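You operate a simulated robot arm through the tools that you are given. There is no shell and no other tool. Be economical: measure what you need, move in short steps, check, and stop when the job is done.

You are at the controls of a simulated two-armed robot. One attempt, no reset.

Task
Tip the blue tote into the floor hopper and put it back empty.
Fine: carry it with both hands, use the tipper, shut the lid again, spill nothing.

Only the result counts: the job must be done as asked and must still hold three seconds after the hand-in. Knocking over, shifting, dropping, spilling or breaking anything else fails it. A push-on lid holds only when it is set on centred and level and pressed home; a screw cap is set on level and turned clockwise until tight.

Robot
Two 7-joint arms with two-finger parallel grippers on one trunk, on a base that drives. Base frame: it is fixed to the floor where the robot stands at the start and does not move with it; the origin is under the middle of the robot, x ahead of it, y to its left, z up. Units: mm, degrees, N and s.
The left shoulder is at the start at [70, 163, 1370], the right one opposite. With the tool pointing down near the work surface each hand reaches from about 100 to 820 mm from the robot's upright axis, wherever it stands, measured 20 degrees to its own side. Places, roughly: blue tote (36x24x15 cm) [600, -500, 800]; cradle of the tipper [400, 200, 900]; feed switch [500, 800, 1300]; floor hopper [700, 300, 500]; hopper gate [500, 200, 600]; hopper lid [800, 200, 1100]; purge lever [600, 300, 500]; reset button of the feed [600, 1100, 1200]; route lever [500, 800, 1500]; speed knob [600, 900, 1300]; start button of the feed [600, 1300, 1200]; stop button of the feed [600, 1200, 1200]; top of the tote table [600, -500, 800]; tote tipper [400, 200, 1000]. Payload 3.43 kg a hand.
The tool frame of a hand sits at the grasp point between the pads (the TCP): z along the fingers, y along the line on which they close. The tips reach 34 mm beyond it. The gripper opens to 128 mm. The fingers are 24 mm wide and 12 mm thick; the gripper's body (48 by 130 mm) begins 96 mm behind the TCP.
Orientation is that of the tool frame in the base frame, as a unit quaternion [x, y, z, w]. With the fingers straight down and closing along the base's y, the tool's x points along the base's -x, its y along +y and its z along -z.

Tools
- The arms move only by the tool apply_moves. It takes "left_series", "right_series" or both (then of equal length, played together; a hand with none holds still); each is text: rows parted by semicolons, each of 6 numbers parted by spaces: the shift along the base's x, y, z in units of 300 mm (1.0 is 300 mm), then the turn, a rotation vector about the base's x, y, z in units of 45 degrees (1.0 is 45 degrees). In form: x y z ax ay az; .... A call has 1 to 12 rows; each row is the pose to reach, as a shift and turn from the pose commanded when the call began. "left_gripper" and "right_gripper" are, for a hand that has rows, the finger opening in mm, from 0 to 128, set as the call begins (left out, the last holds). A call with a number of a shift or a turn outside -1 to 1 is refused whole. A row lasts 0.2 s, in which the tool goes at most 50 mm and 8.6 degrees; a call with a longer step from one row to the next is refused whole, and so is a gripper value outside its range. A pose out of reach is approached as far as the arm can. The call stops where the force on the tool passes 90 N (or 10 N more than at its start, if that is more) or the arm is blocked; 0.2 s more then pass. Each finger travels about 153 mm/s and halts on what it meets, pressing with about 43 N; the grip force reading is that of the motor and also rises with nothing between the fingers. The clock runs only during rows and for 0.2 s after the last one: add rows that repeat a pose to give the fingers time. The reply holds the time, the measured pose of the TCP, the force on the tool along the base axes, the opening and the grip force, in the units named above and with some noise, with the torque about the TCP (base axes, N m) and any sound that the robot's microphone picked up, and new pictures: "show" is both (left out), scene, wrist or none (wrist: the cameras of the hands that moved).
- Cameras (640 x 400 px; columns grow to the right, rows downward): "scene" is now at [141.8, 11.5, 1602.3]; the picture's right is [0.15, -0.99, -0.00], its down [-0.51, -0.08, -0.85] and it looks along [0.85, 0.12, -0.52] (base axes); focal length 214 px, centre (320, 200). "left" rides on the left gripper at [76, 11, -160] in its tool frame; the picture's right is [-0.15, 0.99, 0.00], its down [-0.88, -0.13, -0.46] and it looks along [-0.45, -0.07, 0.89] (tool axes); focal length 234 px, centre (320, 200). "right" rides on the right gripper at [76, -11, -160] in its tool frame; the picture's right is [0.15, 0.99, 0.00], its down [-0.88, 0.13, -0.46] and it looks along [-0.45, 0.07, 0.89] (tool axes); focal length 234 px, centre (320, 200).
- slide_trunk(by): slides the trunk up (or, below 0, down) by that many mm; the arms and the scene camera ride with it, the base frame stays. It gives what a move gives, with no picture.
- drive_base(legs): drives the robot by 1 to 6 legs, each [ahead, left, turn to the left] in mm, mm and degrees, along the robot's own axes; the way and the turn of a leg run together, so that a leg with both is an arc; at most 1500 mm and 180 degrees a leg. The arms and the cameras ride along, it lands a little off, and it stops where it bumps. It gives what a move gives, and a new picture of the scene camera.
- aim_head(pan, tilt): turns the head with the scene camera to pan (to the left, within 86 degrees either way) and tilt (down, from -29 to 69), counted from straight ahead of the robot. It gives what a move gives, and a new picture of the scene camera.
- measure_at(camera, pixels): for up to 12 pixels [column, row] of the newest picture of that camera ("zoom" is the newest enlarged one), the place [x, y, z] in the base frame of the surface seen there, good to about 2 mm. It takes no simulated time.
- close_up(camera, box): a new picture of the part [left, top, right, bottom] of that camera's present view, enlarged. It takes no simulated time.
- close_job(): hands the job in; it is judged then, once.

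Keep the steps short. Do not move on a guess: measure, check each grasp and each placing, and mend mistakes. In all there are 80 turns and 260 pictures (those below and enlarged ones count). Leave the grippers open and the arms clear of the work at the hand-in unless told otherwise, and finish with a single line.

The tools are called after "Request:" by a JSON object that holds its "op" and its "data". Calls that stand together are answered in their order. apply_moves: Moves the arms, as the interface text tells. Its arguments: {"type":"object","properties":{"left_series":{"type":"string"},"left_gripper":{"type":"number"},"right_series":{"type":"string"},"right_gripper":{"type":"number"},"show":{"type":"string","enum":["both","scene","wrist","none"]}},"required":[]} The other tools are called the same way: slide_trunk (by) slides the trunk up or down; drive_base (legs) drives the base; aim_head (pan, tilt) turns the head that bears the scene camera; measure_at (camera, pixels) gives the place of the surface under pixels of a picture; close_up (camera, box) takes an enlarged picture of a part of a camera's view; close_job () hands the job in.

At the start:

```text
time: 0.0
left_ee_pos: [471.2, 223.6, 1635.4]
left_tool_rot: [0.0, 1.0, 0.0, 0.0]
left_ft_force: [-0.4, -0.2, -0.3]
left_ft_torque: [0.01, -0.01, -0.03]
left_finger_gap: 128.3
left_grasp_force: 0.0
right_ee_pos: [402.7, -180.5, 1579.0]
right_tool_rot: [0.0, 1.0, 0.0, 0.0]
right_ft_force: [0.2, 0.2, 0.6]
right_ft_torque: [0.0, -0.01, 0.01]
right_finger_gap: 128.2
right_grasp_force: 0.0
trunk travel left (down, up): [-850.0, 90.0]
robot x, y, heading: [-0.4, 0.1, -0.0]
head pan, tilt: [8.4, 31.3]
```

scene: 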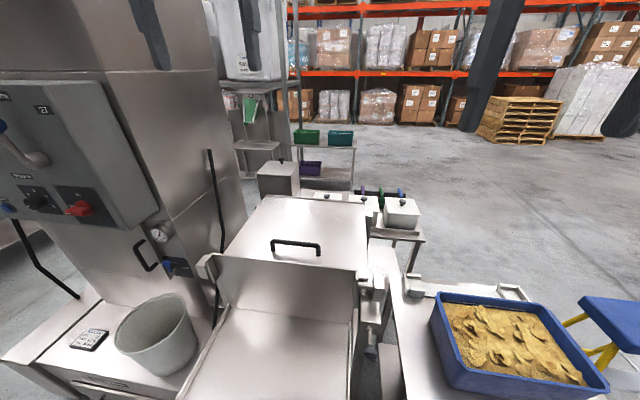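
right: 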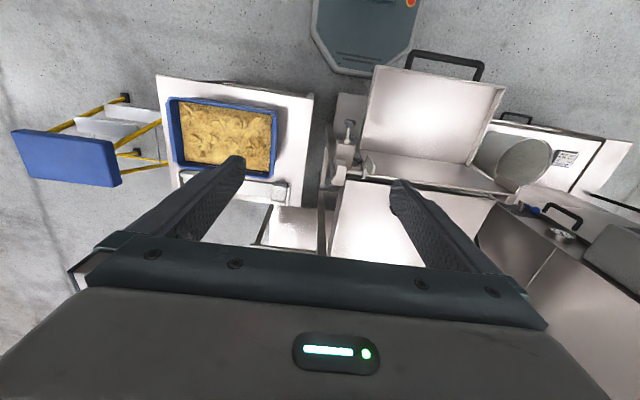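
left: 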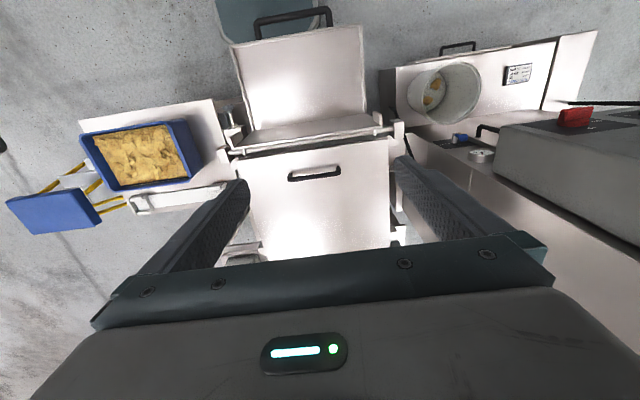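

I see the tote full of yellow grain at right, the tipper cradle in the lower middle, and the closed hopper lid with its handle behind it. I'll look closer and measure.

Request:
{"op": "aim_head", "data": {"pan": -5, "tilt": 60}}

Request:
{"op": "close_up", "data": {"camera": "scene", "box": [160, 60, 480, 260]}}

Request:
{"op": "close_up", "data": {"camera": "scene", "box": [320, 100, 640, 300]}}

```text
time: 0.9
left_ee_pos: [470.8, 221.7, 1635.6]
left_tool_rot: [0.0, 1.0, 0.0, 0.0]
left_ft_force: [-1.3, -0.1, -0.5]
left_ft_torque: [-0.01, -0.02, 0.02]
left_finger_gap: 128.3
left_grasp_force: 0.0
right_ee_pos: [401.9, -180.6, 1577.5]
right_tool_rot: [0.0, 1.0, 0.0, -0.001]
right_ft_force: [0.3, -0.3, -0.2]
right_ft_torque: [0.0, 0.01, 0.02]
right_finger_gap: 127.7
right_grasp_force: 0.1
trunk travel left (down, up): [-850.0, 90.0]
robot x, y, heading: [-1.7, 1.3, -0.1]
head pan, tilt: [-5.0, 60.0]
```

scene: 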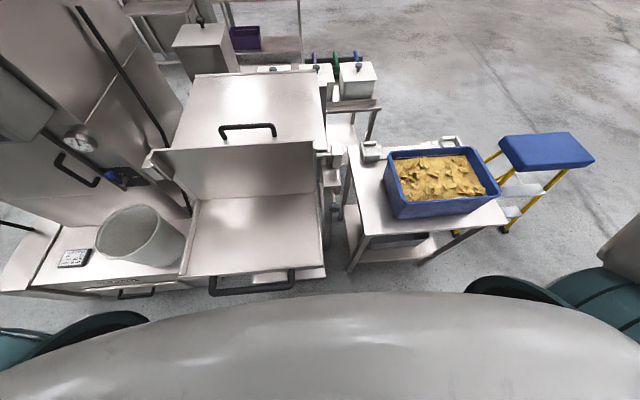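

```text
2.00 times, centred on (320, 160) of scene
```

zoom: 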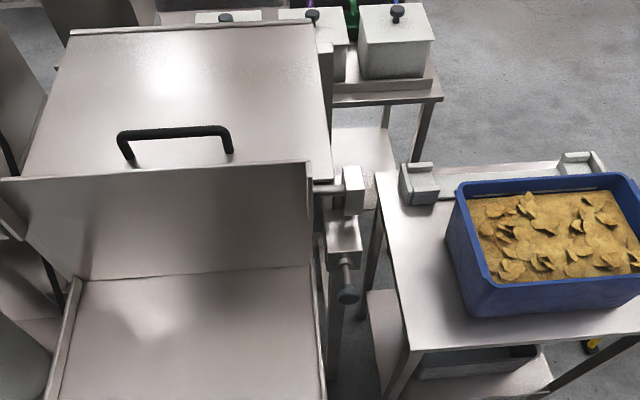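

```text
2.00 times, centred on (480, 200) of scene
```

zoom: 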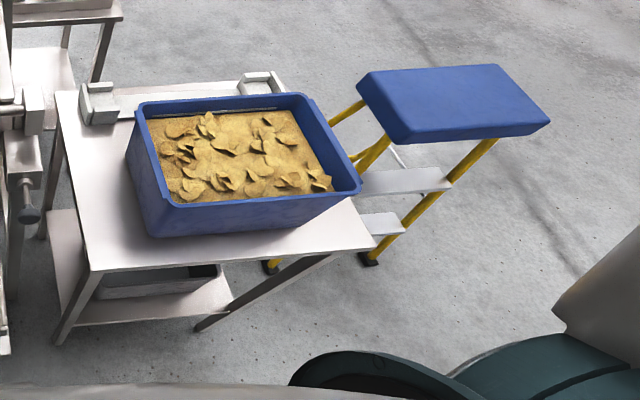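

Cradle is an L-shaped tray with a black bar handle in front, with something like a locking pin at right. I'll measure key points.

Request:
{"op": "measure_at", "data": {"camera": "scene", "pixels": [[212, 290], [294, 280], [253, 287], [200, 200], [316, 195], [160, 147], [316, 140], [185, 272], [320, 262], [222, 130], [274, 128], [248, 126]]}}

Request:
{"op": "measure_at", "data": {"camera": "scene", "pixels": [[388, 152], [472, 147], [499, 190], [401, 216], [440, 175], [360, 150], [450, 142], [500, 215], [372, 230], [200, 75], [320, 70], [328, 210]]}}

Request:
{"op": "close_up", "data": {"camera": "scene", "box": [260, 100, 420, 200]}}

Request:
{"op": "close_up", "data": {"camera": "scene", "box": [140, 180, 340, 305]}}

Request:
{"op": "close_up", "data": {"camera": "left", "box": [200, 0, 440, 150]}}

```text
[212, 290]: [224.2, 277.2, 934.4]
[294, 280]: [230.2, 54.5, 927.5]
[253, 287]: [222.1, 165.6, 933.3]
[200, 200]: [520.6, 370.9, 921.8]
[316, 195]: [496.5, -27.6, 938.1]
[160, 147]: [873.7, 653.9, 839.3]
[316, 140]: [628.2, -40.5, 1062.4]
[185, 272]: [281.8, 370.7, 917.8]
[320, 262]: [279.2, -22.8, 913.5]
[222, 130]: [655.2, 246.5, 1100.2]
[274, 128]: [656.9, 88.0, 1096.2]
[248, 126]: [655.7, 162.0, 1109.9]
```

```text
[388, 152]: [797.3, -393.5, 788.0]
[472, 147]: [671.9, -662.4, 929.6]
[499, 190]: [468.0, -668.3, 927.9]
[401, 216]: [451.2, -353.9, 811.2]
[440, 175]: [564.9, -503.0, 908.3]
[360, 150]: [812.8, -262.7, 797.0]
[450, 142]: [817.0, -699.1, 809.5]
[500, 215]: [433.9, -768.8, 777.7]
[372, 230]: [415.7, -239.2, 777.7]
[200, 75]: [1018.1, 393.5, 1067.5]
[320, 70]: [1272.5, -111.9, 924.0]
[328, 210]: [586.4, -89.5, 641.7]
```

```text
4.00 times, centred on (340, 150) of scene
```

zoom: 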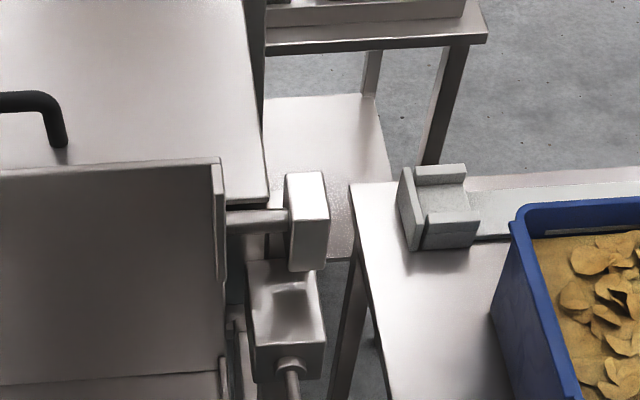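

```text
3.20 times, centred on (240, 242) of scene
```

zoom: 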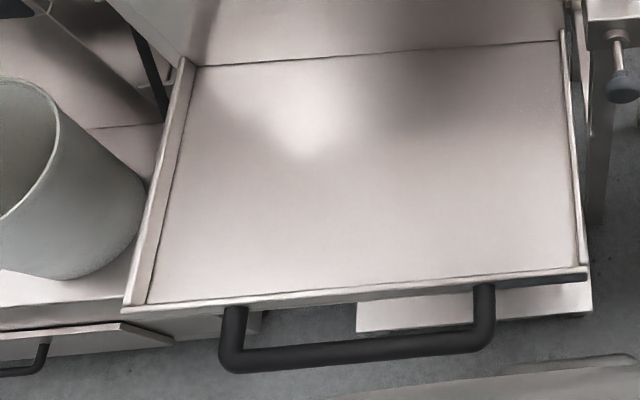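

```text
2.67 times, centred on (320, 75) of left
```

zoom: 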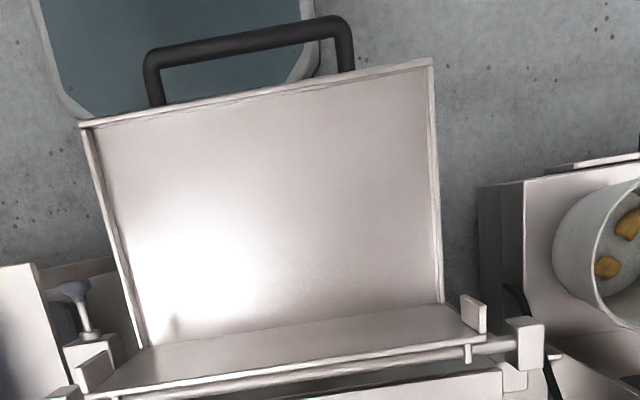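

Request:
{"op": "close_up", "data": {"camera": "right", "box": [310, 40, 550, 190]}}

Request:
{"op": "close_up", "data": {"camera": "right", "box": [140, 60, 380, 210]}}

Request:
{"op": "aim_head", "data": {"pan": 35, "tilt": 25}}

Request:
{"op": "close_up", "data": {"camera": "scene", "box": [0, 0, 640, 400]}}

```text
2.67 times, centred on (430, 115) of right
```

zoom: 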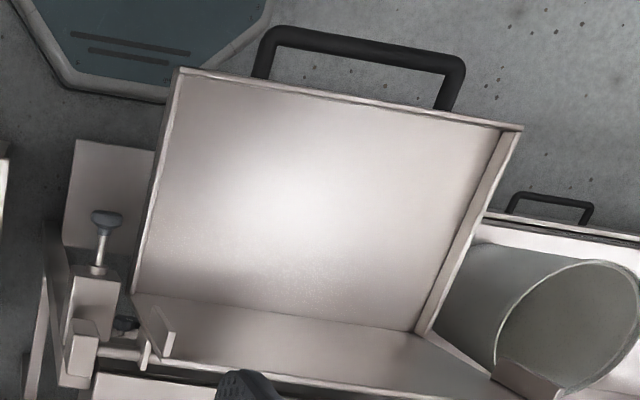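

```text
2.67 times, centred on (260, 135) of right
```

zoom: 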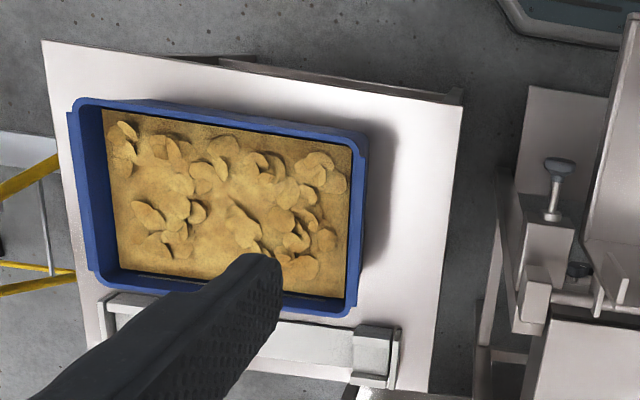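

```text
time: 2.0
left_ee_pos: [470.5, 223.9, 1634.6]
left_tool_rot: [0.0, 1.0, 0.0, 0.0]
left_ft_force: [0.0, 0.0, -1.1]
left_ft_torque: [0.01, -0.01, -0.01]
left_finger_gap: 127.8
left_grasp_force: 0.1
right_ee_pos: [403.3, -180.5, 1578.8]
right_tool_rot: [0.0, 1.0, 0.0, 0.0]
right_ft_force: [0.0, -0.7, -0.4]
right_ft_torque: [-0.02, 0.02, 0.01]
right_finger_gap: 128.0
right_grasp_force: 0.1
trunk travel left (down, up): [-850.0, 90.0]
robot x, y, heading: [-0.4, -2.2, 0.0]
head pan, tilt: [35.0, 25.0]
```

scene: 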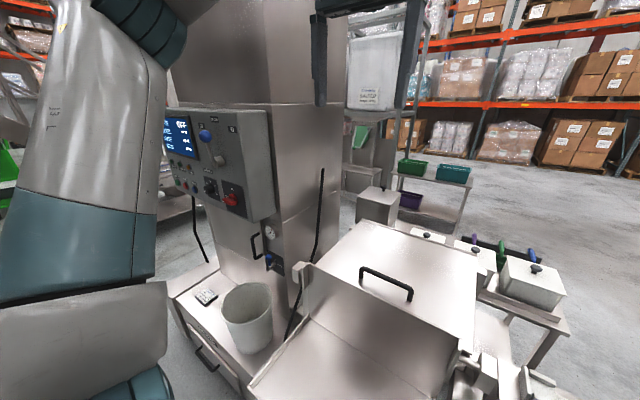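

```text
1.00 times, centred on (320, 200) of scene
```

zoom: 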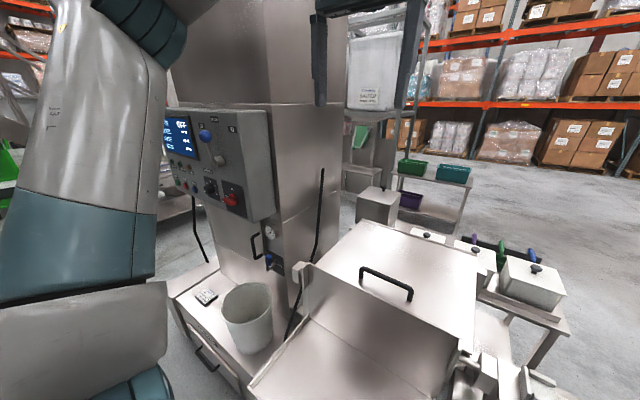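

Let me read the panel screen, the card beside the bucket, and the levers.

Request:
{"op": "close_up", "data": {"camera": "scene", "box": [155, 100, 283, 220]}}

Request:
{"op": "close_up", "data": {"camera": "scene", "box": [180, 270, 276, 330]}}

Request:
{"op": "close_up", "data": {"camera": "scene", "box": [230, 210, 390, 310]}}

Request:
{"op": "measure_at", "data": {"camera": "scene", "pixels": [[363, 228], [478, 250], [308, 277], [458, 345], [360, 268], [410, 290], [302, 262], [470, 355]]}}

```text
3.33 times, centred on (219, 160) of scene
```

zoom: 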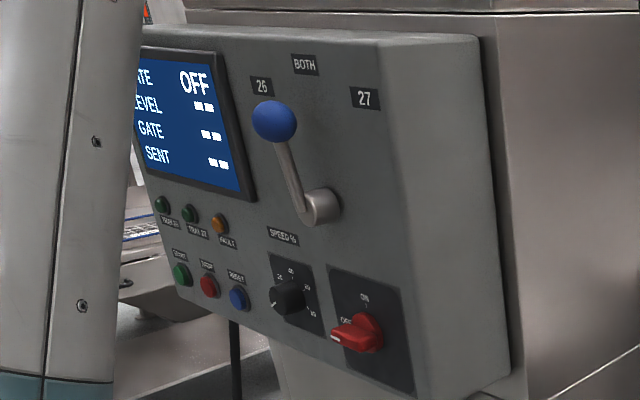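

```text
6.67 times, centred on (228, 300) of scene
```

zoom: 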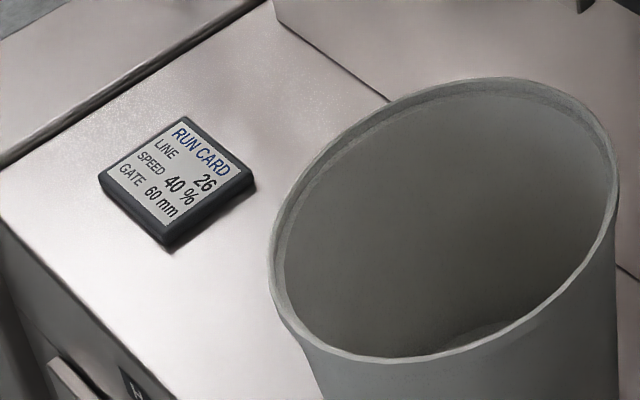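

```text
4.00 times, centred on (310, 260) of scene
```

zoom: 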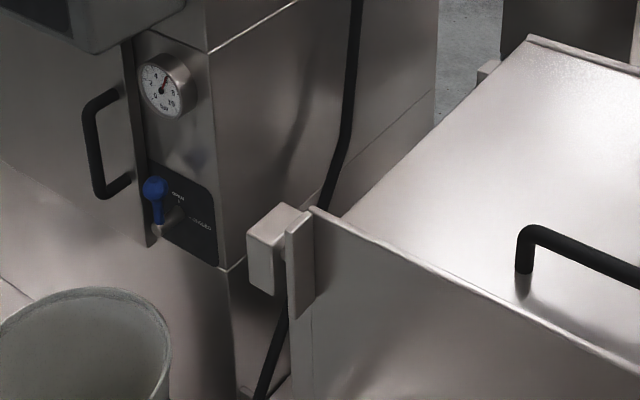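

```text
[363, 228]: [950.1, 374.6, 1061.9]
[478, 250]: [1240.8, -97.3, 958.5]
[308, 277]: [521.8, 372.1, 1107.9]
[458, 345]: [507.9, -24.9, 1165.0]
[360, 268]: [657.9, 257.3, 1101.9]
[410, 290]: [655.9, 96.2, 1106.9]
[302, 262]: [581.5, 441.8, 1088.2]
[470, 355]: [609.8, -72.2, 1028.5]
```

The feed is off; only tipping needed. Next a closer look at the tipper's pivot, stops and pin.

Request:
{"op": "aim_head", "data": {"pan": 0, "tilt": 45}}

Request:
{"op": "close_up", "data": {"camera": "scene", "box": [170, 100, 370, 225]}}

Request:
{"op": "close_up", "data": {"camera": "scene", "box": [300, 150, 400, 275]}}

```text
time: 3.0
left_ee_pos: [472.0, 223.7, 1634.8]
left_tool_rot: [0.0, 1.0, 0.001, -0.001]
left_ft_force: [-0.1, 0.2, 0.2]
left_ft_torque: [0.01, -0.01, -0.04]
left_finger_gap: 127.9
left_grasp_force: 0.1
right_ee_pos: [402.8, -180.8, 1578.7]
right_tool_rot: [0.0, 1.0, 0.0, -0.001]
right_ft_force: [-0.6, -0.1, 0.2]
right_ft_torque: [0.02, 0.0, -0.02]
right_finger_gap: 128.1
right_grasp_force: 0.1
trunk travel left (down, up): [-850.0, 90.0]
robot x, y, heading: [3.3, -1.5, -0.2]
head pan, tilt: [0.0, 45.0]
```

scene: 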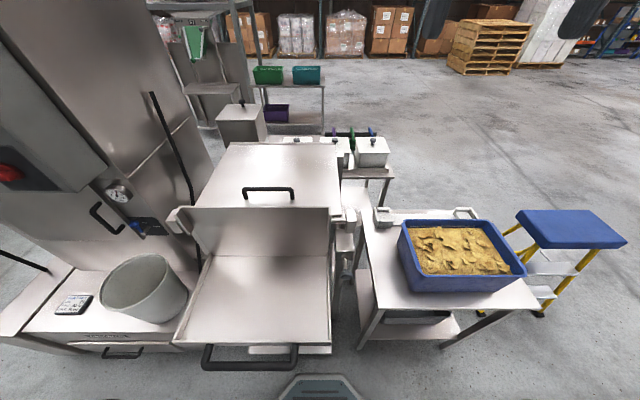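

```text
3.20 times, centred on (270, 162) of scene
```

zoom: 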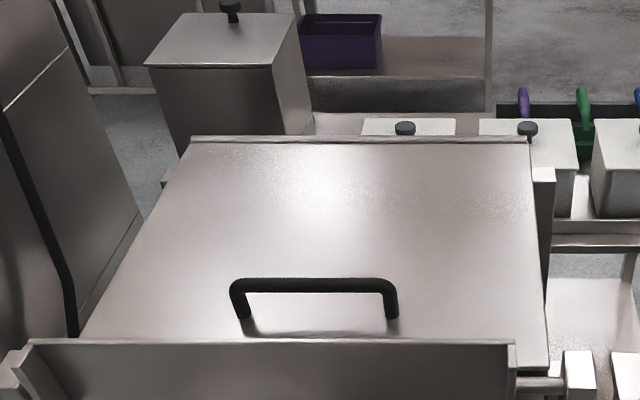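

```text
3.20 times, centred on (350, 212) of scene
```

zoom: 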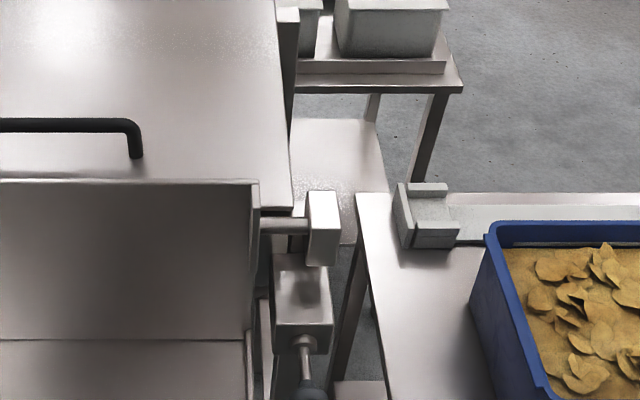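

Request:
{"op": "measure_at", "data": {"camera": "zoom", "pixels": [[150, 187], [150, 195], [258, 190], [285, 225], [322, 200], [322, 240], [300, 275], [300, 330], [305, 360], [308, 392], [130, 350], [246, 370]]}}

Request:
{"op": "measure_at", "data": {"camera": "scene", "pixels": [[225, 150], [335, 150], [270, 165], [270, 200], [195, 204], [269, 191], [400, 226], [492, 222], [524, 276], [414, 290], [255, 300], [295, 343]]}}

Request:
{"op": "close_up", "data": {"camera": "scene", "box": [170, 310, 350, 400]}}

```text
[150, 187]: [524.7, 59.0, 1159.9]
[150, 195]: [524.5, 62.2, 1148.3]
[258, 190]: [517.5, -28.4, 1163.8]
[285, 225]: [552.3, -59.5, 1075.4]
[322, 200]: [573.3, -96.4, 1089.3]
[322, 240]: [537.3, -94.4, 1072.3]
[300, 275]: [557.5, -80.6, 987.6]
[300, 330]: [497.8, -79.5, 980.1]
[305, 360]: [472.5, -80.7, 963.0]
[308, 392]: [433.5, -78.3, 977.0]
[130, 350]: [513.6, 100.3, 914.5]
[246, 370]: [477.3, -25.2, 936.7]
```

```text
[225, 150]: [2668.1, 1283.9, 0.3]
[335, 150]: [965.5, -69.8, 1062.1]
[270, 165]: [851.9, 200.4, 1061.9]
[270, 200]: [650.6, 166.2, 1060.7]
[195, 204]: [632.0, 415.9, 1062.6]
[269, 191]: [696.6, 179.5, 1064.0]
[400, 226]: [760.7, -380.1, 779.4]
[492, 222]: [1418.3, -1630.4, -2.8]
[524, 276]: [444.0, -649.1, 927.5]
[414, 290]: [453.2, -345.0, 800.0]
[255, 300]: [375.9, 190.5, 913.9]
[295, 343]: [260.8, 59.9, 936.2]
```

```text
3.56 times, centred on (260, 355) of scene
```

zoom: 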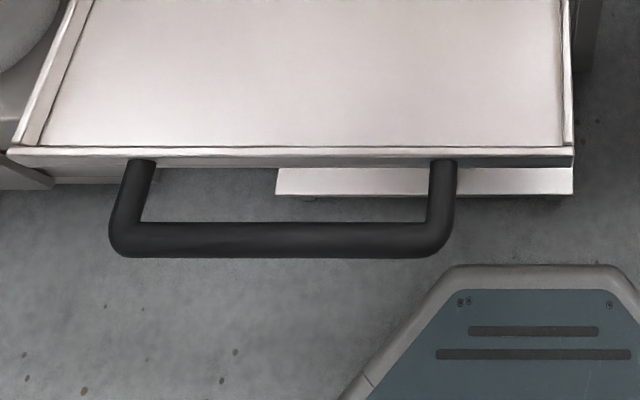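

Measuring the lid's far (hinge) edge and near edge, tote rim, and the robot's base front.

Request:
{"op": "measure_at", "data": {"camera": "scene", "pixels": [[283, 143], [283, 145], [283, 148], [240, 145], [330, 146], [338, 205], [245, 189], [269, 188], [293, 189], [246, 198], [293, 200], [320, 385]]}}

Request:
{"op": "close_up", "data": {"camera": "scene", "box": [380, 200, 540, 300]}}

Request:
{"op": "close_up", "data": {"camera": "scene", "box": [230, 130, 360, 211]}}

```text
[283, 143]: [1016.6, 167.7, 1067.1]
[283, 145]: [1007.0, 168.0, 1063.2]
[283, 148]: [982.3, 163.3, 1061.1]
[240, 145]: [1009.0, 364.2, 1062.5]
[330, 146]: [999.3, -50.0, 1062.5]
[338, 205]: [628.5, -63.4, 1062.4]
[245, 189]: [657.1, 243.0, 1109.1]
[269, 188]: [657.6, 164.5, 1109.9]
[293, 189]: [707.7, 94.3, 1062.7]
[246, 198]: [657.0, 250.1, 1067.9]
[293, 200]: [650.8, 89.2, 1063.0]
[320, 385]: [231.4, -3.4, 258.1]
```

```text
4.00 times, centred on (460, 250) of scene
```

zoom: 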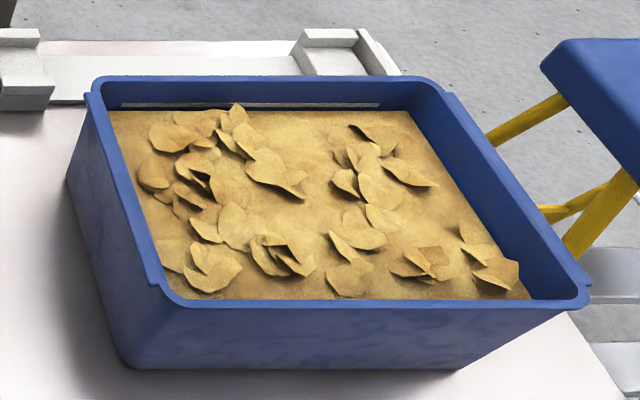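

```text
4.92 times, centred on (295, 170) of scene
```

zoom: 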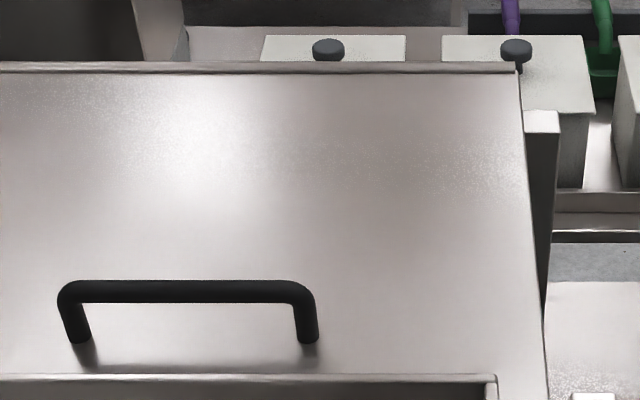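

Lid handle bar is at x≈657, y 88–250, z≈1100, with the hinge at x≈1015. I'll bring the left hand above it, turning it to close along x.

Request:
{"op": "apply_moves", "data": {"left_series": "0.05 -0.016 -0.1 0 0 0.167; 0.1 -0.032 -0.2 0 0 0.333; 0.155 -0.048 -0.3 0 0 0.5; 0.207 -0.064 -0.4 0 0 0.667; 0.258 -0.08 -0.52 0 0 0.833; 0.31 -0.097 -0.633 0 0 1", "show": "none"}}

Request:
{"op": "apply_moves", "data": {"left_series": "0.05 -0.016 -0.1 0 0 0.167; 0.1 -0.032 -0.2 0 0 0.333; 0.155 -0.048 -0.3 0 0 0.5; 0.207 -0.064 -0.4 0 0 0.667; 0.258 -0.08 -0.52 0 0 0.833; 0.31 -0.097 -0.633 0 0 1; 0.31 -0.097 -0.633 0 0 1"}}

```text
time: 4.4
left_ee_pos: [570.4, 194.2, 1444.4]
left_tool_rot: [-0.383, 0.924, 0.0, 0.001]
left_ft_force: [0.6, -0.2, 0.2]
left_ft_torque: [0.01, 0.01, -0.04]
left_finger_gap: 128.1
left_grasp_force: 0.1
right_ee_pos: [403.6, -181.8, 1578.4]
right_tool_rot: [0.0, 1.0, 0.001, 0.0]
right_ft_force: [0.0, -1.4, 0.5]
right_ft_torque: [-0.01, -0.03, -0.01]
right_finger_gap: 128.0
right_grasp_force: 0.1
trunk travel left (down, up): [-850.0, 90.0]
robot x, y, heading: [0.4, 1.0, 0.2]
head pan, tilt: [0.0, 45.0]
```

```text
time: 6.0
left_ee_pos: [658.9, 161.1, 1256.0]
left_tool_rot: [0.708, -0.706, 0.0, 0.0]
left_ft_force: [-0.1, 0.1, 0.6]
left_ft_torque: [0.0, -0.03, 0.02]
left_finger_gap: 128.1
left_grasp_force: 0.1
right_ee_pos: [402.1, -181.7, 1578.5]
right_tool_rot: [0.0, 1.0, 0.0, 0.0]
right_ft_force: [0.9, -0.8, -0.1]
right_ft_torque: [0.02, 0.01, 0.0]
right_finger_gap: 128.1
right_grasp_force: 0.0
trunk travel left (down, up): [-850.0, 90.0]
robot x, y, heading: [3.3, 0.2, -0.1]
head pan, tilt: [0.0, 45.0]
```

scene: 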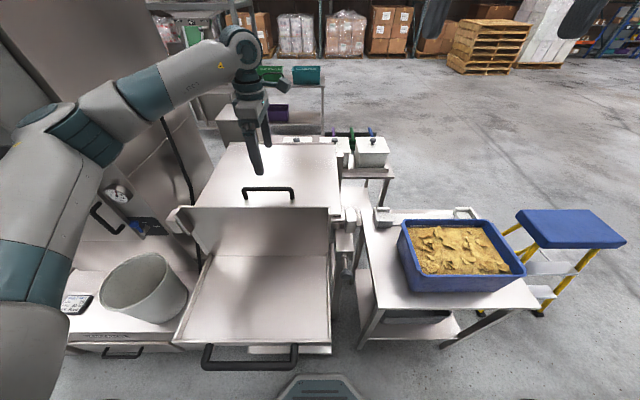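
left: 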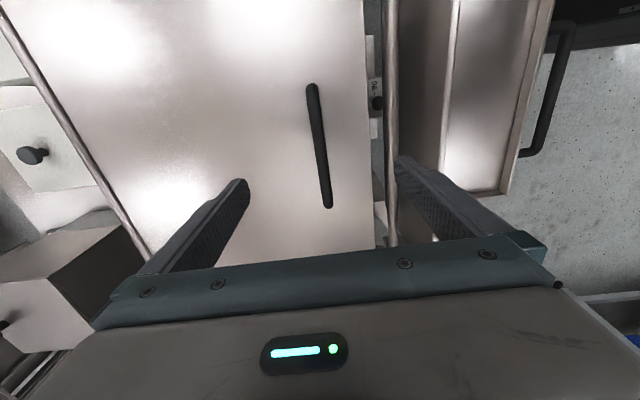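

There's a small dark part with a label at the lid's near edge (375,100 in the left view). Look closer.

Request:
{"op": "close_up", "data": {"camera": "left", "box": [320, 20, 448, 260]}}

Request:
{"op": "measure_at", "data": {"camera": "left", "pixels": [[376, 102], [374, 85], [374, 125], [318, 140], [366, 180], [390, 120]]}}

```text
1.67 times, centred on (384, 140) of left
```

zoom: 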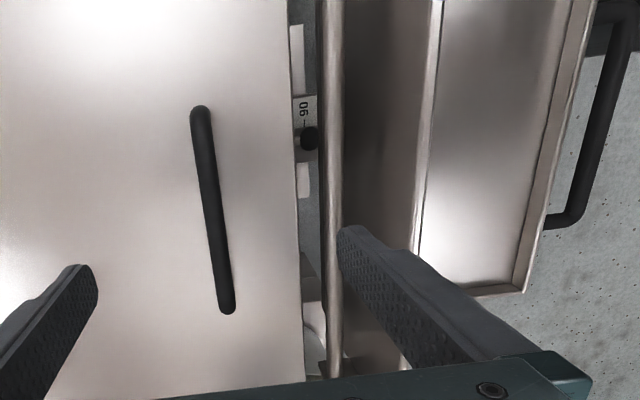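

```text
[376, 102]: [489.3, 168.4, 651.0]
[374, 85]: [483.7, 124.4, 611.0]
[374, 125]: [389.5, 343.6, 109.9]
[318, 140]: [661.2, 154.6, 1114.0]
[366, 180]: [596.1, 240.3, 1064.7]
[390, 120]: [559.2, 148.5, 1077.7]
```

That is the hopper gate far below, not a latch. Lower the left hand straight onto the bar, then close.

Request:
{"op": "apply_moves", "data": {"left_series": "0 0 -0.12 0 0 0; 0 0 -0.24 0 0 0; 0 0 -0.36 0 0 0; 0 0 -0.49 0 0 0; 0 0 -0.49 0 0 0", "show": "none"}}

Request:
{"op": "apply_moves", "data": {"left_series": "0 0 0 0 0 0; 0 0 0 0 0 0; 0 0 0 0 0 0; 0 0 0 0 0 0", "left_gripper": 5}}

```text
time: 7.2
left_ee_pos: [658.1, 162.6, 1107.8]
left_tool_rot: [0.707, -0.707, -0.001, 0.0]
left_ft_force: [-0.3, -0.1, 0.5]
left_ft_torque: [-0.01, 0.04, 0.02]
left_finger_gap: 128.0
left_grasp_force: 0.1
right_ee_pos: [402.5, -180.2, 1579.0]
right_tool_rot: [0.0, 1.0, 0.001, 0.0]
right_ft_force: [-1.0, -0.2, 0.3]
right_ft_torque: [-0.03, -0.01, 0.04]
right_finger_gap: 128.4
right_grasp_force: 0.0
trunk travel left (down, up): [-850.0, 90.0]
robot x, y, heading: [2.7, 1.2, -0.0]
head pan, tilt: [0.0, 45.0]
```

```text
time: 8.2
left_ee_pos: [659.4, 162.4, 1108.5]
left_tool_rot: [-0.707, 0.707, 0.0, 0.0]
left_ft_force: [9.3, 0.4, 1.2]
left_ft_torque: [0.04, -0.11, -0.03]
left_finger_gap: 15.6
left_grasp_force: 44.7
right_ee_pos: [404.0, -180.8, 1577.5]
right_tool_rot: [0.0, 1.0, 0.0, -0.002]
right_ft_force: [-0.7, 0.8, -0.7]
right_ft_torque: [-0.04, -0.06, 0.01]
right_finger_gap: 127.8
right_grasp_force: 0.1
trunk travel left (down, up): [-850.0, 90.0]
robot x, y, heading: [1.1, -1.3, -0.1]
head pan, tilt: [0.0, 45.0]
```

scene: 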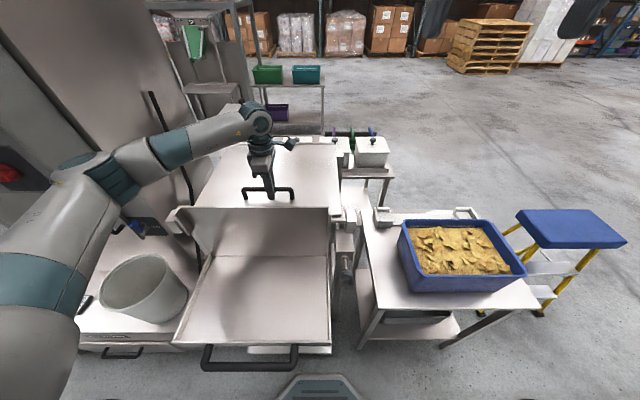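
left: 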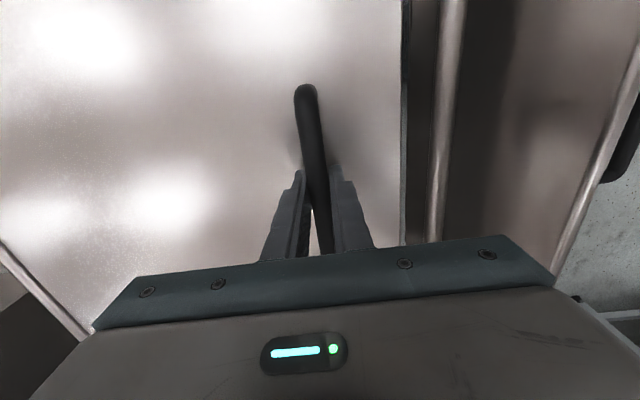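

Bar is gripped (15.6 mm). Now lift the lid along its hinge arc, 30° first.

Request:
{"op": "apply_moves", "data": {"left_series": "0.015 0 0.103 0 -0.05 0; 0.04 0 0.205 0 -0.1 0; 0.073 0 0.303 0 -0.15 0; 0.113 0 0.4 0 -0.2 0; 0.163 0 0.493 0 -0.27 0; 0.22 0 0.58 0 -0.333 0; 0.22 0 0.58 0 -0.333 0"}}

```text
time: 9.8
left_ee_pos: [724.5, 161.5, 1282.2]
left_tool_rot: [-0.7, 0.702, -0.091, 0.092]
left_ft_force: [7.5, -10.4, -7.8]
left_ft_torque: [-0.58, 0.09, 0.04]
left_finger_gap: 15.8
left_grasp_force: 45.3
right_ee_pos: [406.2, -182.5, 1577.0]
right_tool_rot: [0.0, 1.0, 0.0, 0.0]
right_ft_force: [-0.3, -0.3, 0.4]
right_ft_torque: [0.01, 0.0, -0.05]
right_finger_gap: 128.0
right_grasp_force: 0.1
trunk travel left (down, up): [-850.0, 90.0]
robot x, y, heading: [-1.2, -1.8, 0.1]
head pan, tilt: [0.0, 45.0]
```

scene: 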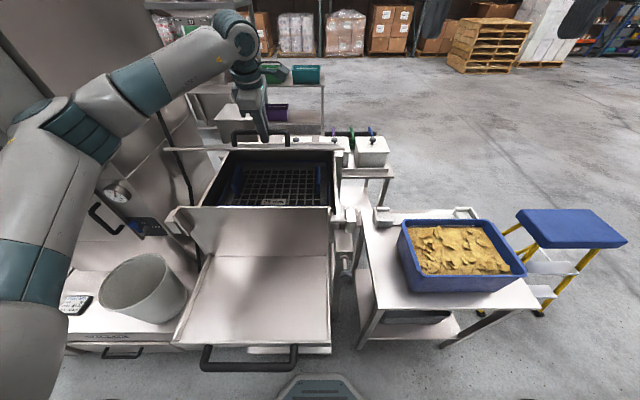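
left: 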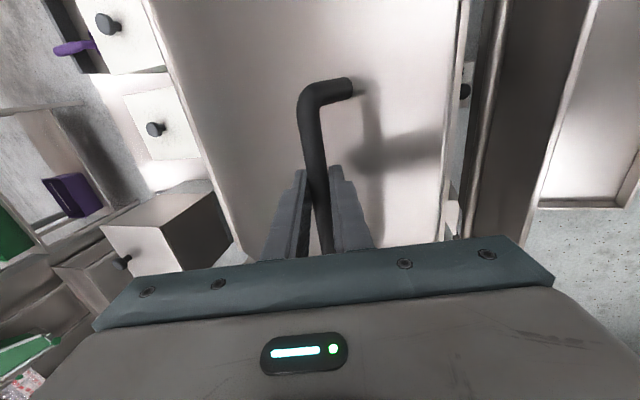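

Lid rises easily, hopper grate visible. Continue to about 75°.

Request:
{"op": "apply_moves", "data": {"left_series": "0.067 0 0.083 0 -0.07 0; 0.138 0 0.158 0 -0.14 0; 0.217 0 0.227 0 -0.21 0; 0.3 0 0.29 0 -0.28 0; 0.39 0 0.347 0 -0.35 0; 0.483 0 0.393 0 -0.42 0; 0.58 0 0.43 0 -0.49 0; 0.68 0 0.46 0 -0.56 0; 0.783 0 0.48 0 -0.6 0; 0.783 0 0.48 0 -0.6 0"}}

```text
time: 12.0
left_ee_pos: [917.8, 163.0, 1417.3]
left_tool_rot: [0.674, -0.671, 0.214, -0.222]
left_ft_force: [-73.0, -7.0, 12.9]
left_ft_torque: [-6.94, 26.27, -7.03]
left_finger_gap: 15.6
left_grasp_force: 44.9
left hand out of reach, approached as far as the arm can: row 9, 10
right_ee_pos: [383.6, -183.3, 1582.3]
right_tool_rot: [0.001, 1.0, 0.001, 0.006]
right_ft_force: [-0.2, 0.9, 1.3]
right_ft_torque: [-0.03, -0.02, 0.04]
right_finger_gap: 128.1
right_grasp_force: 0.1
trunk travel left (down, up): [-850.0, 90.0]
robot x, y, heading: [-0.2, -3.5, -0.1]
head pan, tilt: [0.0, 45.0]
```

scene: 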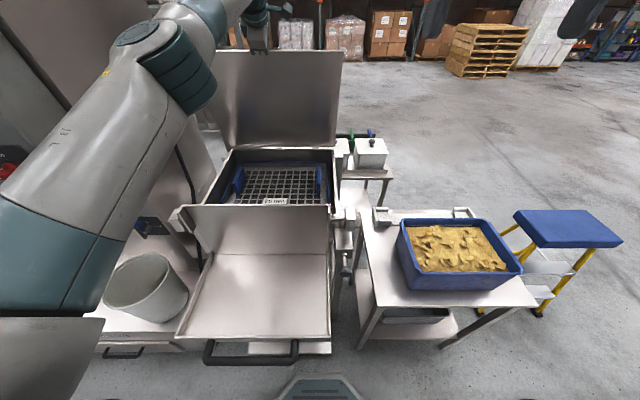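
left: 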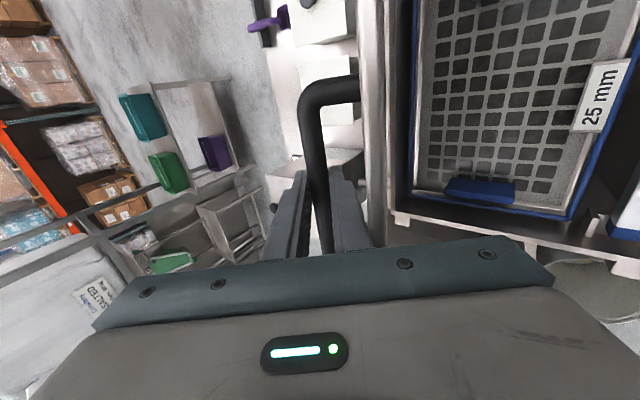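

The arm is at its reach limit with the lid near 66° (−73 N); ease back to relieve, and start turning the right hand to point forward to take over the push from beneath.

Request:
{"op": "apply_moves", "data": {"left_series": "-0.05 0 -0.012 0 0 0; -0.1 0 -0.025 0 0 0; -0.15 0 -0.037 0 0 0; -0.2 0 -0.05 0 0 0; -0.2 0 -0.05 0 0 0; -0.2 0 -0.05 0 0 0", "right_series": "0 0.02 -0.02 0 -0.167 0; 0 0.04 -0.04 0 -0.333 0; 0 0.06 -0.06 0 -0.5 0; 0 0.08 -0.08 0 -0.667 0; 0 0.1 -0.1 0 -0.833 0; 0 0.1 -0.1 0 -1 0", "right_gripper": 0, "show": "none"}}

Request:
{"op": "apply_moves", "data": {"right_series": "0 0.05 -0.1 0 -0.167 0; 0 0.1 -0.2 0 -0.333 0; 0 0.15 -0.3 0 -0.5 0; 0 0.2 -0.4 0 -0.667 0; 0 0.25 -0.5 0 -0.833 0; 0 0.3 -0.6 0 -1 0; 0 0.3 -0.6 0 -1 0"}}

```text
time: 13.4
left_ee_pos: [886.7, 164.3, 1406.6]
left_tool_rot: [0.664, -0.661, 0.244, -0.249]
left_ft_force: [-36.8, -3.5, -12.7]
left_ft_torque: [5.15, 14.3, 1.86]
left_finger_gap: 15.2
left_grasp_force: 45.1
right_ee_pos: [398.7, -152.3, 1549.2]
right_tool_rot: [0.0, 0.923, 0.001, 0.385]
right_ft_force: [0.0, -0.6, 0.1]
right_ft_torque: [0.01, 0.02, -0.01]
right_finger_gap: 0.1
right_grasp_force: 33.0
trunk travel left (down, up): [-850.0, 90.0]
robot x, y, heading: [2.3, -1.8, 0.1]
head pan, tilt: [0.0, 45.0]
```

```text
time: 15.0
left_ee_pos: [887.7, 163.7, 1407.5]
left_tool_rot: [0.664, -0.661, 0.246, -0.248]
left_ft_force: [-36.6, 0.5, -12.2]
left_ft_torque: [2.74, 14.76, -1.01]
left_finger_gap: 15.6
left_grasp_force: 44.8
right_ee_pos: [444.8, 35.9, 1379.3]
right_tool_rot: [0.006, 0.706, 0.001, 0.708]
right_ft_force: [0.0, 0.3, -0.5]
right_ft_torque: [0.02, 0.02, 0.01]
right_finger_gap: 0.4
right_grasp_force: 33.0
right hand out of reach, approached as far as the arm can: row 2, 3, 4, 5, 6, 7
trunk travel left (down, up): [-850.0, 90.0]
robot x, y, heading: [-0.5, 3.8, 0.0]
head pan, tilt: [0.0, 45.0]
```

scene: 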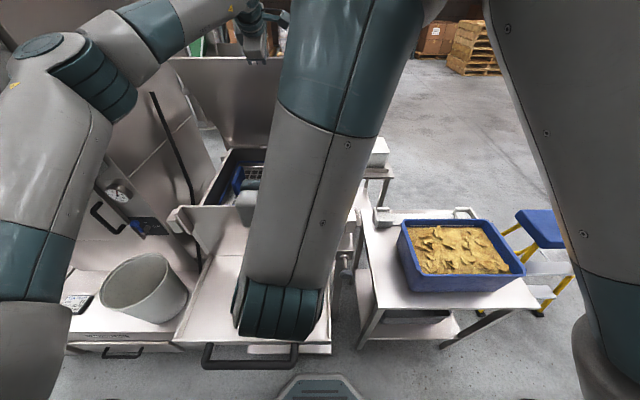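
right: 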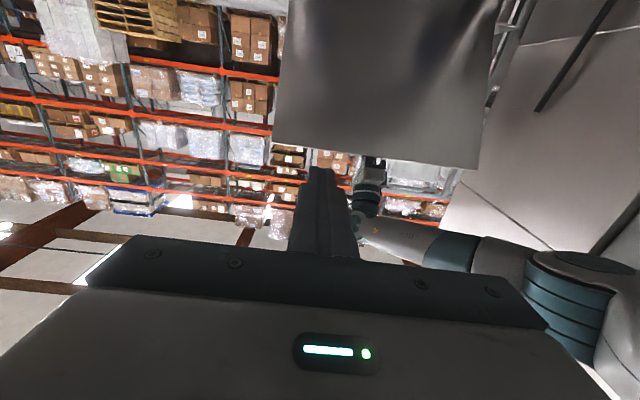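

Right hand now points forward below the lid edge. Advance it under the lid (lid underside at z 1340 is at about x 870).

Request:
{"op": "apply_moves", "data": {"right_series": "0.13 0 -0.03 0 0 0; 0.26 0 -0.06 0 0 0; 0.39 0 -0.1 0 0 0; 0.52 0 -0.13 0 0 0; 0.65 0 -0.13 0 0 0; 0.78 0 -0.13 0 0 0; 0.91 0 -0.13 0 0 0; 1 0 -0.13 0 0 0; 1 0 -0.13 0 0 0"}}

```text
time: 17.0
left_ee_pos: [887.5, 164.2, 1407.3]
left_tool_rot: [0.664, -0.662, 0.246, -0.247]
left_ft_force: [-36.5, 1.4, -14.0]
left_ft_torque: [1.96, 14.51, -1.69]
left_finger_gap: 15.5
left_grasp_force: 44.6
right_ee_pos: [739.0, 37.7, 1331.2]
right_tool_rot: [-0.001, 0.706, 0.0, 0.709]
right_ft_force: [0.1, 0.5, -0.1]
right_ft_torque: [-0.01, -0.01, 0.01]
right_finger_gap: 0.1
right_grasp_force: 32.5
trunk travel left (down, up): [-850.0, 90.0]
robot x, y, heading: [-4.5, 0.8, -0.3]
head pan, tilt: [0.0, 45.0]
```

scene: 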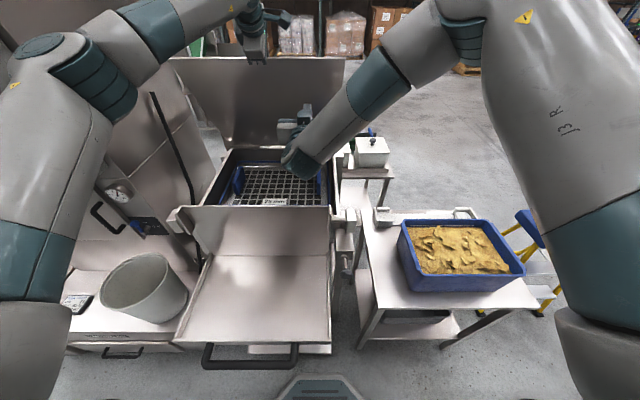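
right: 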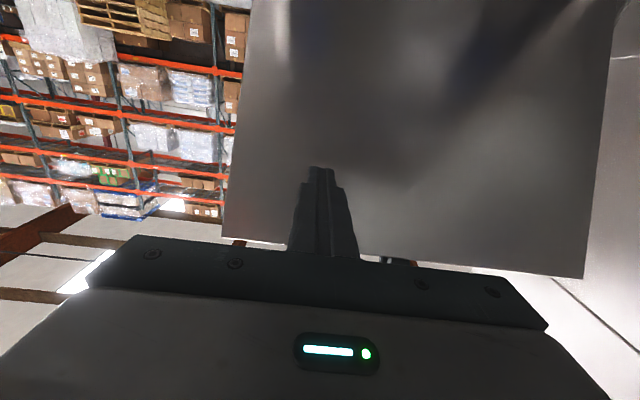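

Left still reads about 40 N in the closing direction; check whether that is a stop by easing back a few more degrees.

Request:
{"op": "apply_moves", "data": {"left_series": "-0.03 0 -0.014 0 0 0; -0.06 0 -0.028 0 0 0; -0.09 0 -0.043 0 0 0; -0.09 0 -0.043 0 0 0; -0.09 0 -0.043 0 0 0", "show": "none"}}

Request:
{"op": "close_up", "data": {"camera": "scene", "box": [150, 0, 390, 150]}}

Request:
{"op": "measure_at", "data": {"camera": "scene", "pixels": [[340, 62], [340, 100], [334, 140], [230, 60], [230, 100], [240, 140]]}}

```text
time: 18.2
left_ee_pos: [867.0, 163.6, 1397.5]
left_tool_rot: [0.661, -0.659, 0.255, -0.254]
left_ft_force: [-1.1, 0.8, 5.9]
left_ft_torque: [-0.57, -0.28, -0.52]
left_finger_gap: 15.8
left_grasp_force: 45.1
right_ee_pos: [742.4, 37.1, 1329.4]
right_tool_rot: [-0.001, 0.707, 0.001, 0.707]
right_ft_force: [0.0, 0.3, 0.6]
right_ft_torque: [0.02, -0.01, 0.01]
right_finger_gap: 0.0
right_grasp_force: 33.3
trunk travel left (down, up): [-850.0, 90.0]
robot x, y, heading: [-4.0, 2.0, -0.0]
head pan, tilt: [0.0, 45.0]
```

```text
2.67 times, centred on (270, 75) of scene
```

zoom: 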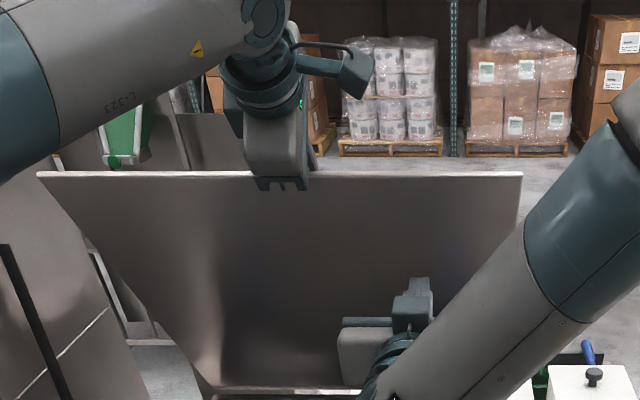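

```text
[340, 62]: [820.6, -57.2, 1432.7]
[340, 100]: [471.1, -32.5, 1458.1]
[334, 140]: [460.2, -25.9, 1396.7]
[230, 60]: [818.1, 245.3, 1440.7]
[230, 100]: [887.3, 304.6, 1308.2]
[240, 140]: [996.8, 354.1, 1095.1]
```

With that the force is ~0: lid at 62° seems balanced. Put the right fingers just beneath as a safeguard, then open the left.

Request:
{"op": "apply_moves", "data": {"right_series": "0.1 0 0 0 0 0; 0.2 0 0 0 0 0; 0.27 0 0 0 0 0; 0.27 0 0 0 0 0", "show": "none"}}

Request:
{"op": "apply_moves", "data": {"left_series": "0 0 0 0 0 0; 0 0 0 0 0 0; 0 0 0 0 0 0; 0 0 0 0 0 0; 0 0 0 0 0 0", "left_gripper": 80}}

Request:
{"op": "measure_at", "data": {"camera": "scene", "pixels": [[340, 62], [230, 60], [230, 100], [240, 140]]}}

```text
time: 19.2
left_ee_pos: [868.1, 164.1, 1400.4]
left_tool_rot: [0.659, -0.658, 0.257, -0.258]
left_ft_force: [70.6, 0.7, 12.6]
left_ft_torque: [0.08, -0.34, 0.06]
left_finger_gap: 16.0
left_grasp_force: 45.4
right_ee_pos: [814.8, 38.1, 1322.5]
right_tool_rot: [-0.004, 0.71, 0.002, 0.704]
right_ft_force: [-86.4, -3.7, -13.4]
right_ft_torque: [0.27, -0.61, -0.01]
right_finger_gap: 0.0
right_grasp_force: 32.8
trunk travel left (down, up): [-850.0, 90.0]
robot x, y, heading: [-1.7, -2.7, -0.3]
head pan, tilt: [0.0, 45.0]
```

```text
time: 19.6
left_ee_pos: [866.1, 163.8, 1406.4]
left_tool_rot: [0.659, -0.656, 0.26, -0.261]
left_ft_force: [50.6, 4.0, 19.7]
left_ft_torque: [0.19, 2.62, -0.89]
left_finger_gap: 52.6
left_grasp_force: 0.0
right_ee_pos: [807.5, 39.2, 1315.7]
right_tool_rot: [-0.007, 0.716, 0.003, 0.698]
right_ft_force: [-76.9, -10.2, -18.2]
right_ft_torque: [0.23, -0.22, -0.27]
right_finger_gap: 0.0
right_grasp_force: 32.6
trunk travel left (down, up): [-850.0, 90.0]
robot x, y, heading: [-3.9, 0.1, -0.0]
head pan, tilt: [0.0, 45.0]
stopped in row 1 (right hand): the force on the tool passed its limit (the readings are from after the stop); the commanded pose is now the measured one
```

scene: 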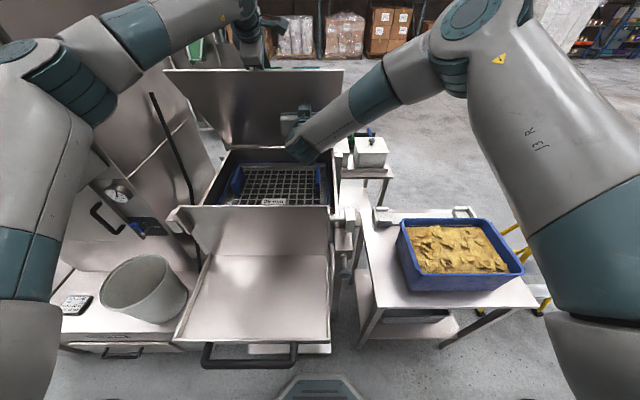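
left: 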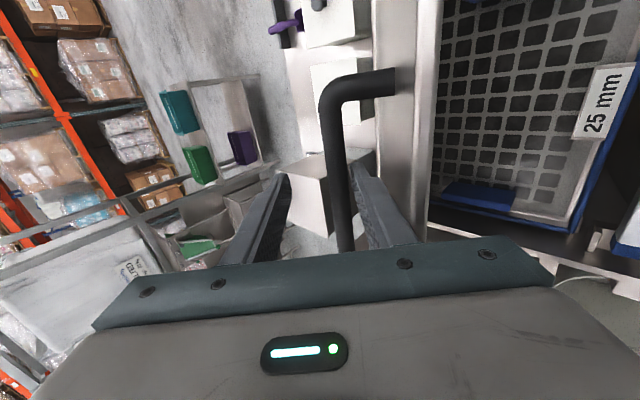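

```text
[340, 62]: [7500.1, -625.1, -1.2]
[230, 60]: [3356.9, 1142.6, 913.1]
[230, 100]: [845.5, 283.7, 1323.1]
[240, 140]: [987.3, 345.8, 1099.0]
```

Request:
{"op": "apply_moves", "data": {"left_series": "0 0 0 0 0 0; 0 0 0 0 0 0; 0 0 0 0 0 0", "left_gripper": 80, "right_series": "0 0 0 0 0 0; 0 0 0 0 0 0; 0 0 0 0 0 0", "show": "wrist"}}

```text
time: 20.4
left_ee_pos: [864.4, 162.4, 1405.7]
left_tool_rot: [0.658, -0.658, 0.26, -0.259]
left_ft_force: [47.5, 4.3, 35.5]
left_ft_torque: [0.31, 3.8, -0.96]
left_finger_gap: 46.4
left_grasp_force: 0.2
right_ee_pos: [808.1, 39.3, 1314.7]
right_tool_rot: [-0.008, 0.716, 0.004, 0.698]
right_ft_force: [-74.5, -9.1, -30.7]
right_ft_torque: [0.5, 0.29, -0.03]
right_finger_gap: 0.1
right_grasp_force: 33.2
trunk travel left (down, up): [-850.0, 90.0]
robot x, y, heading: [-4.3, -3.3, 0.3]
head pan, tilt: [0.0, 45.0]
```

right: 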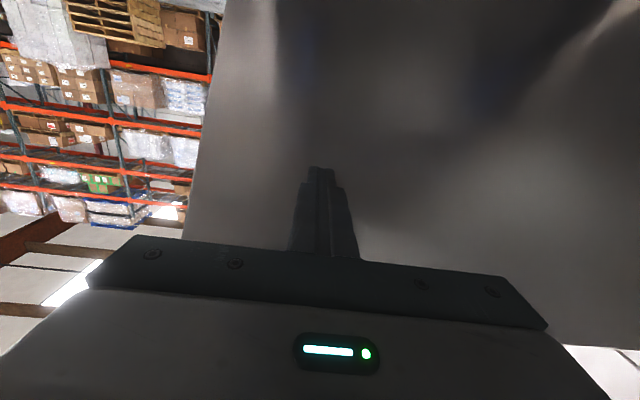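
left: 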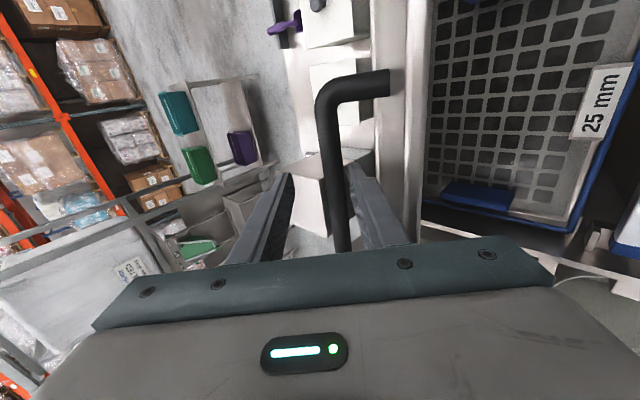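

The left's inner finger, opening, is wedged against the lid face and pushes it down. Narrow the opening to ~30 mm.

Request:
{"op": "apply_moves", "data": {"left_series": "0 0 0 0 0 0; 0 0 0 0 0 0; 0 0 0 0 0 0; 0 0 0 0 0 0", "left_gripper": 28, "show": "scene"}}

```text
time: 21.4
left_ee_pos: [867.1, 163.2, 1399.1]
left_tool_rot: [-0.659, 0.659, -0.256, 0.256]
left_ft_force: [5.6, -5.8, 15.8]
left_ft_torque: [-0.01, 1.35, 0.49]
left_finger_gap: 19.3
left_grasp_force: 0.0
right_ee_pos: [816.2, 38.5, 1321.8]
right_tool_rot: [-0.004, 0.711, 0.002, 0.703]
right_ft_force: [-12.9, 4.3, -11.1]
right_ft_torque: [-0.1, 0.22, 0.13]
right_finger_gap: 0.3
right_grasp_force: 33.5
trunk travel left (down, up): [-850.0, 90.0]
robot x, y, heading: [-0.8, -3.3, 0.3]
head pan, tilt: [0.0, 45.0]
```

scene: 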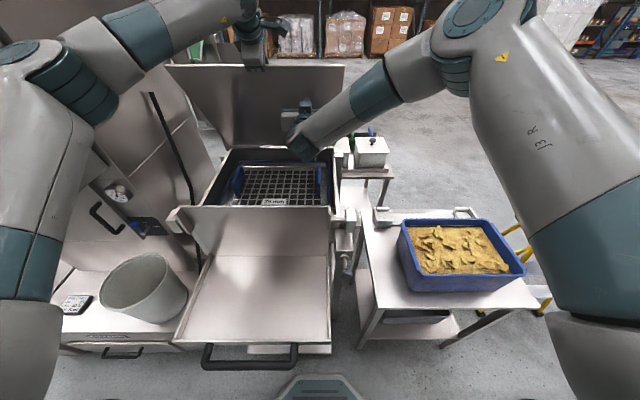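

Forces small now. Withdraw the left hand along the lid plane.

Request:
{"op": "apply_moves", "data": {"left_series": "-0.04 0 0.07 0 0 0; -0.09 0 0.15 0 0 0; -0.14 0 0.23 0 0 0; -0.19 0 0.32 0 0 0; -0.19 0 0.32 0 0 0", "show": "both"}}

```text
time: 22.6
left_ee_pos: [811.8, 163.5, 1494.6]
left_tool_rot: [0.66, -0.659, 0.255, -0.255]
left_ft_force: [0.1, 0.0, -0.1]
left_ft_torque: [0.0, 0.01, -0.01]
left_finger_gap: 27.6
left_grasp_force: 0.1
right_ee_pos: [817.7, 39.0, 1320.5]
right_tool_rot: [-0.004, 0.712, 0.002, 0.702]
right_ft_force: [0.2, 1.1, -0.1]
right_ft_torque: [0.01, 0.0, -0.02]
right_finger_gap: 0.0
right_grasp_force: 33.2
trunk travel left (down, up): [-850.0, 90.0]
robot x, y, heading: [-2.4, 1.0, -0.1]
head pan, tilt: [0.0, 45.0]
```

scene: 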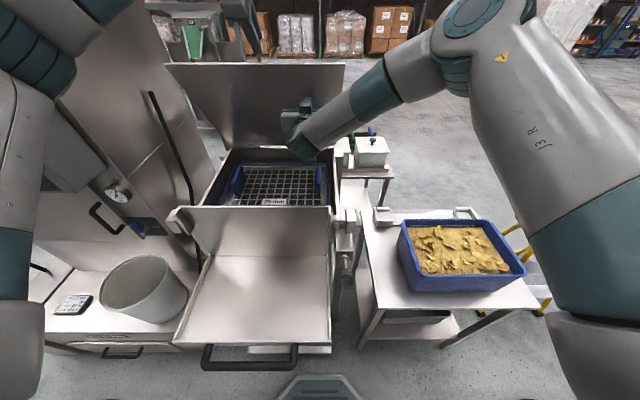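
left: 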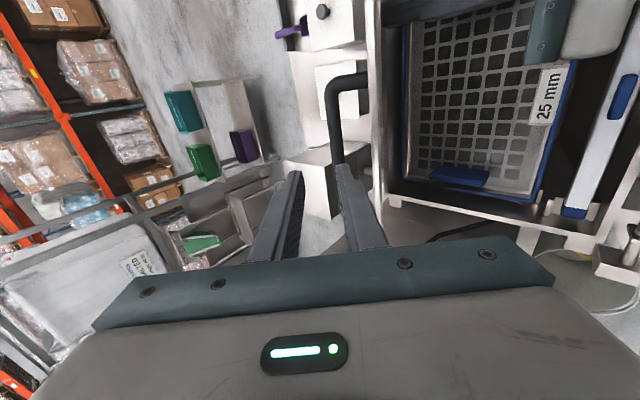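

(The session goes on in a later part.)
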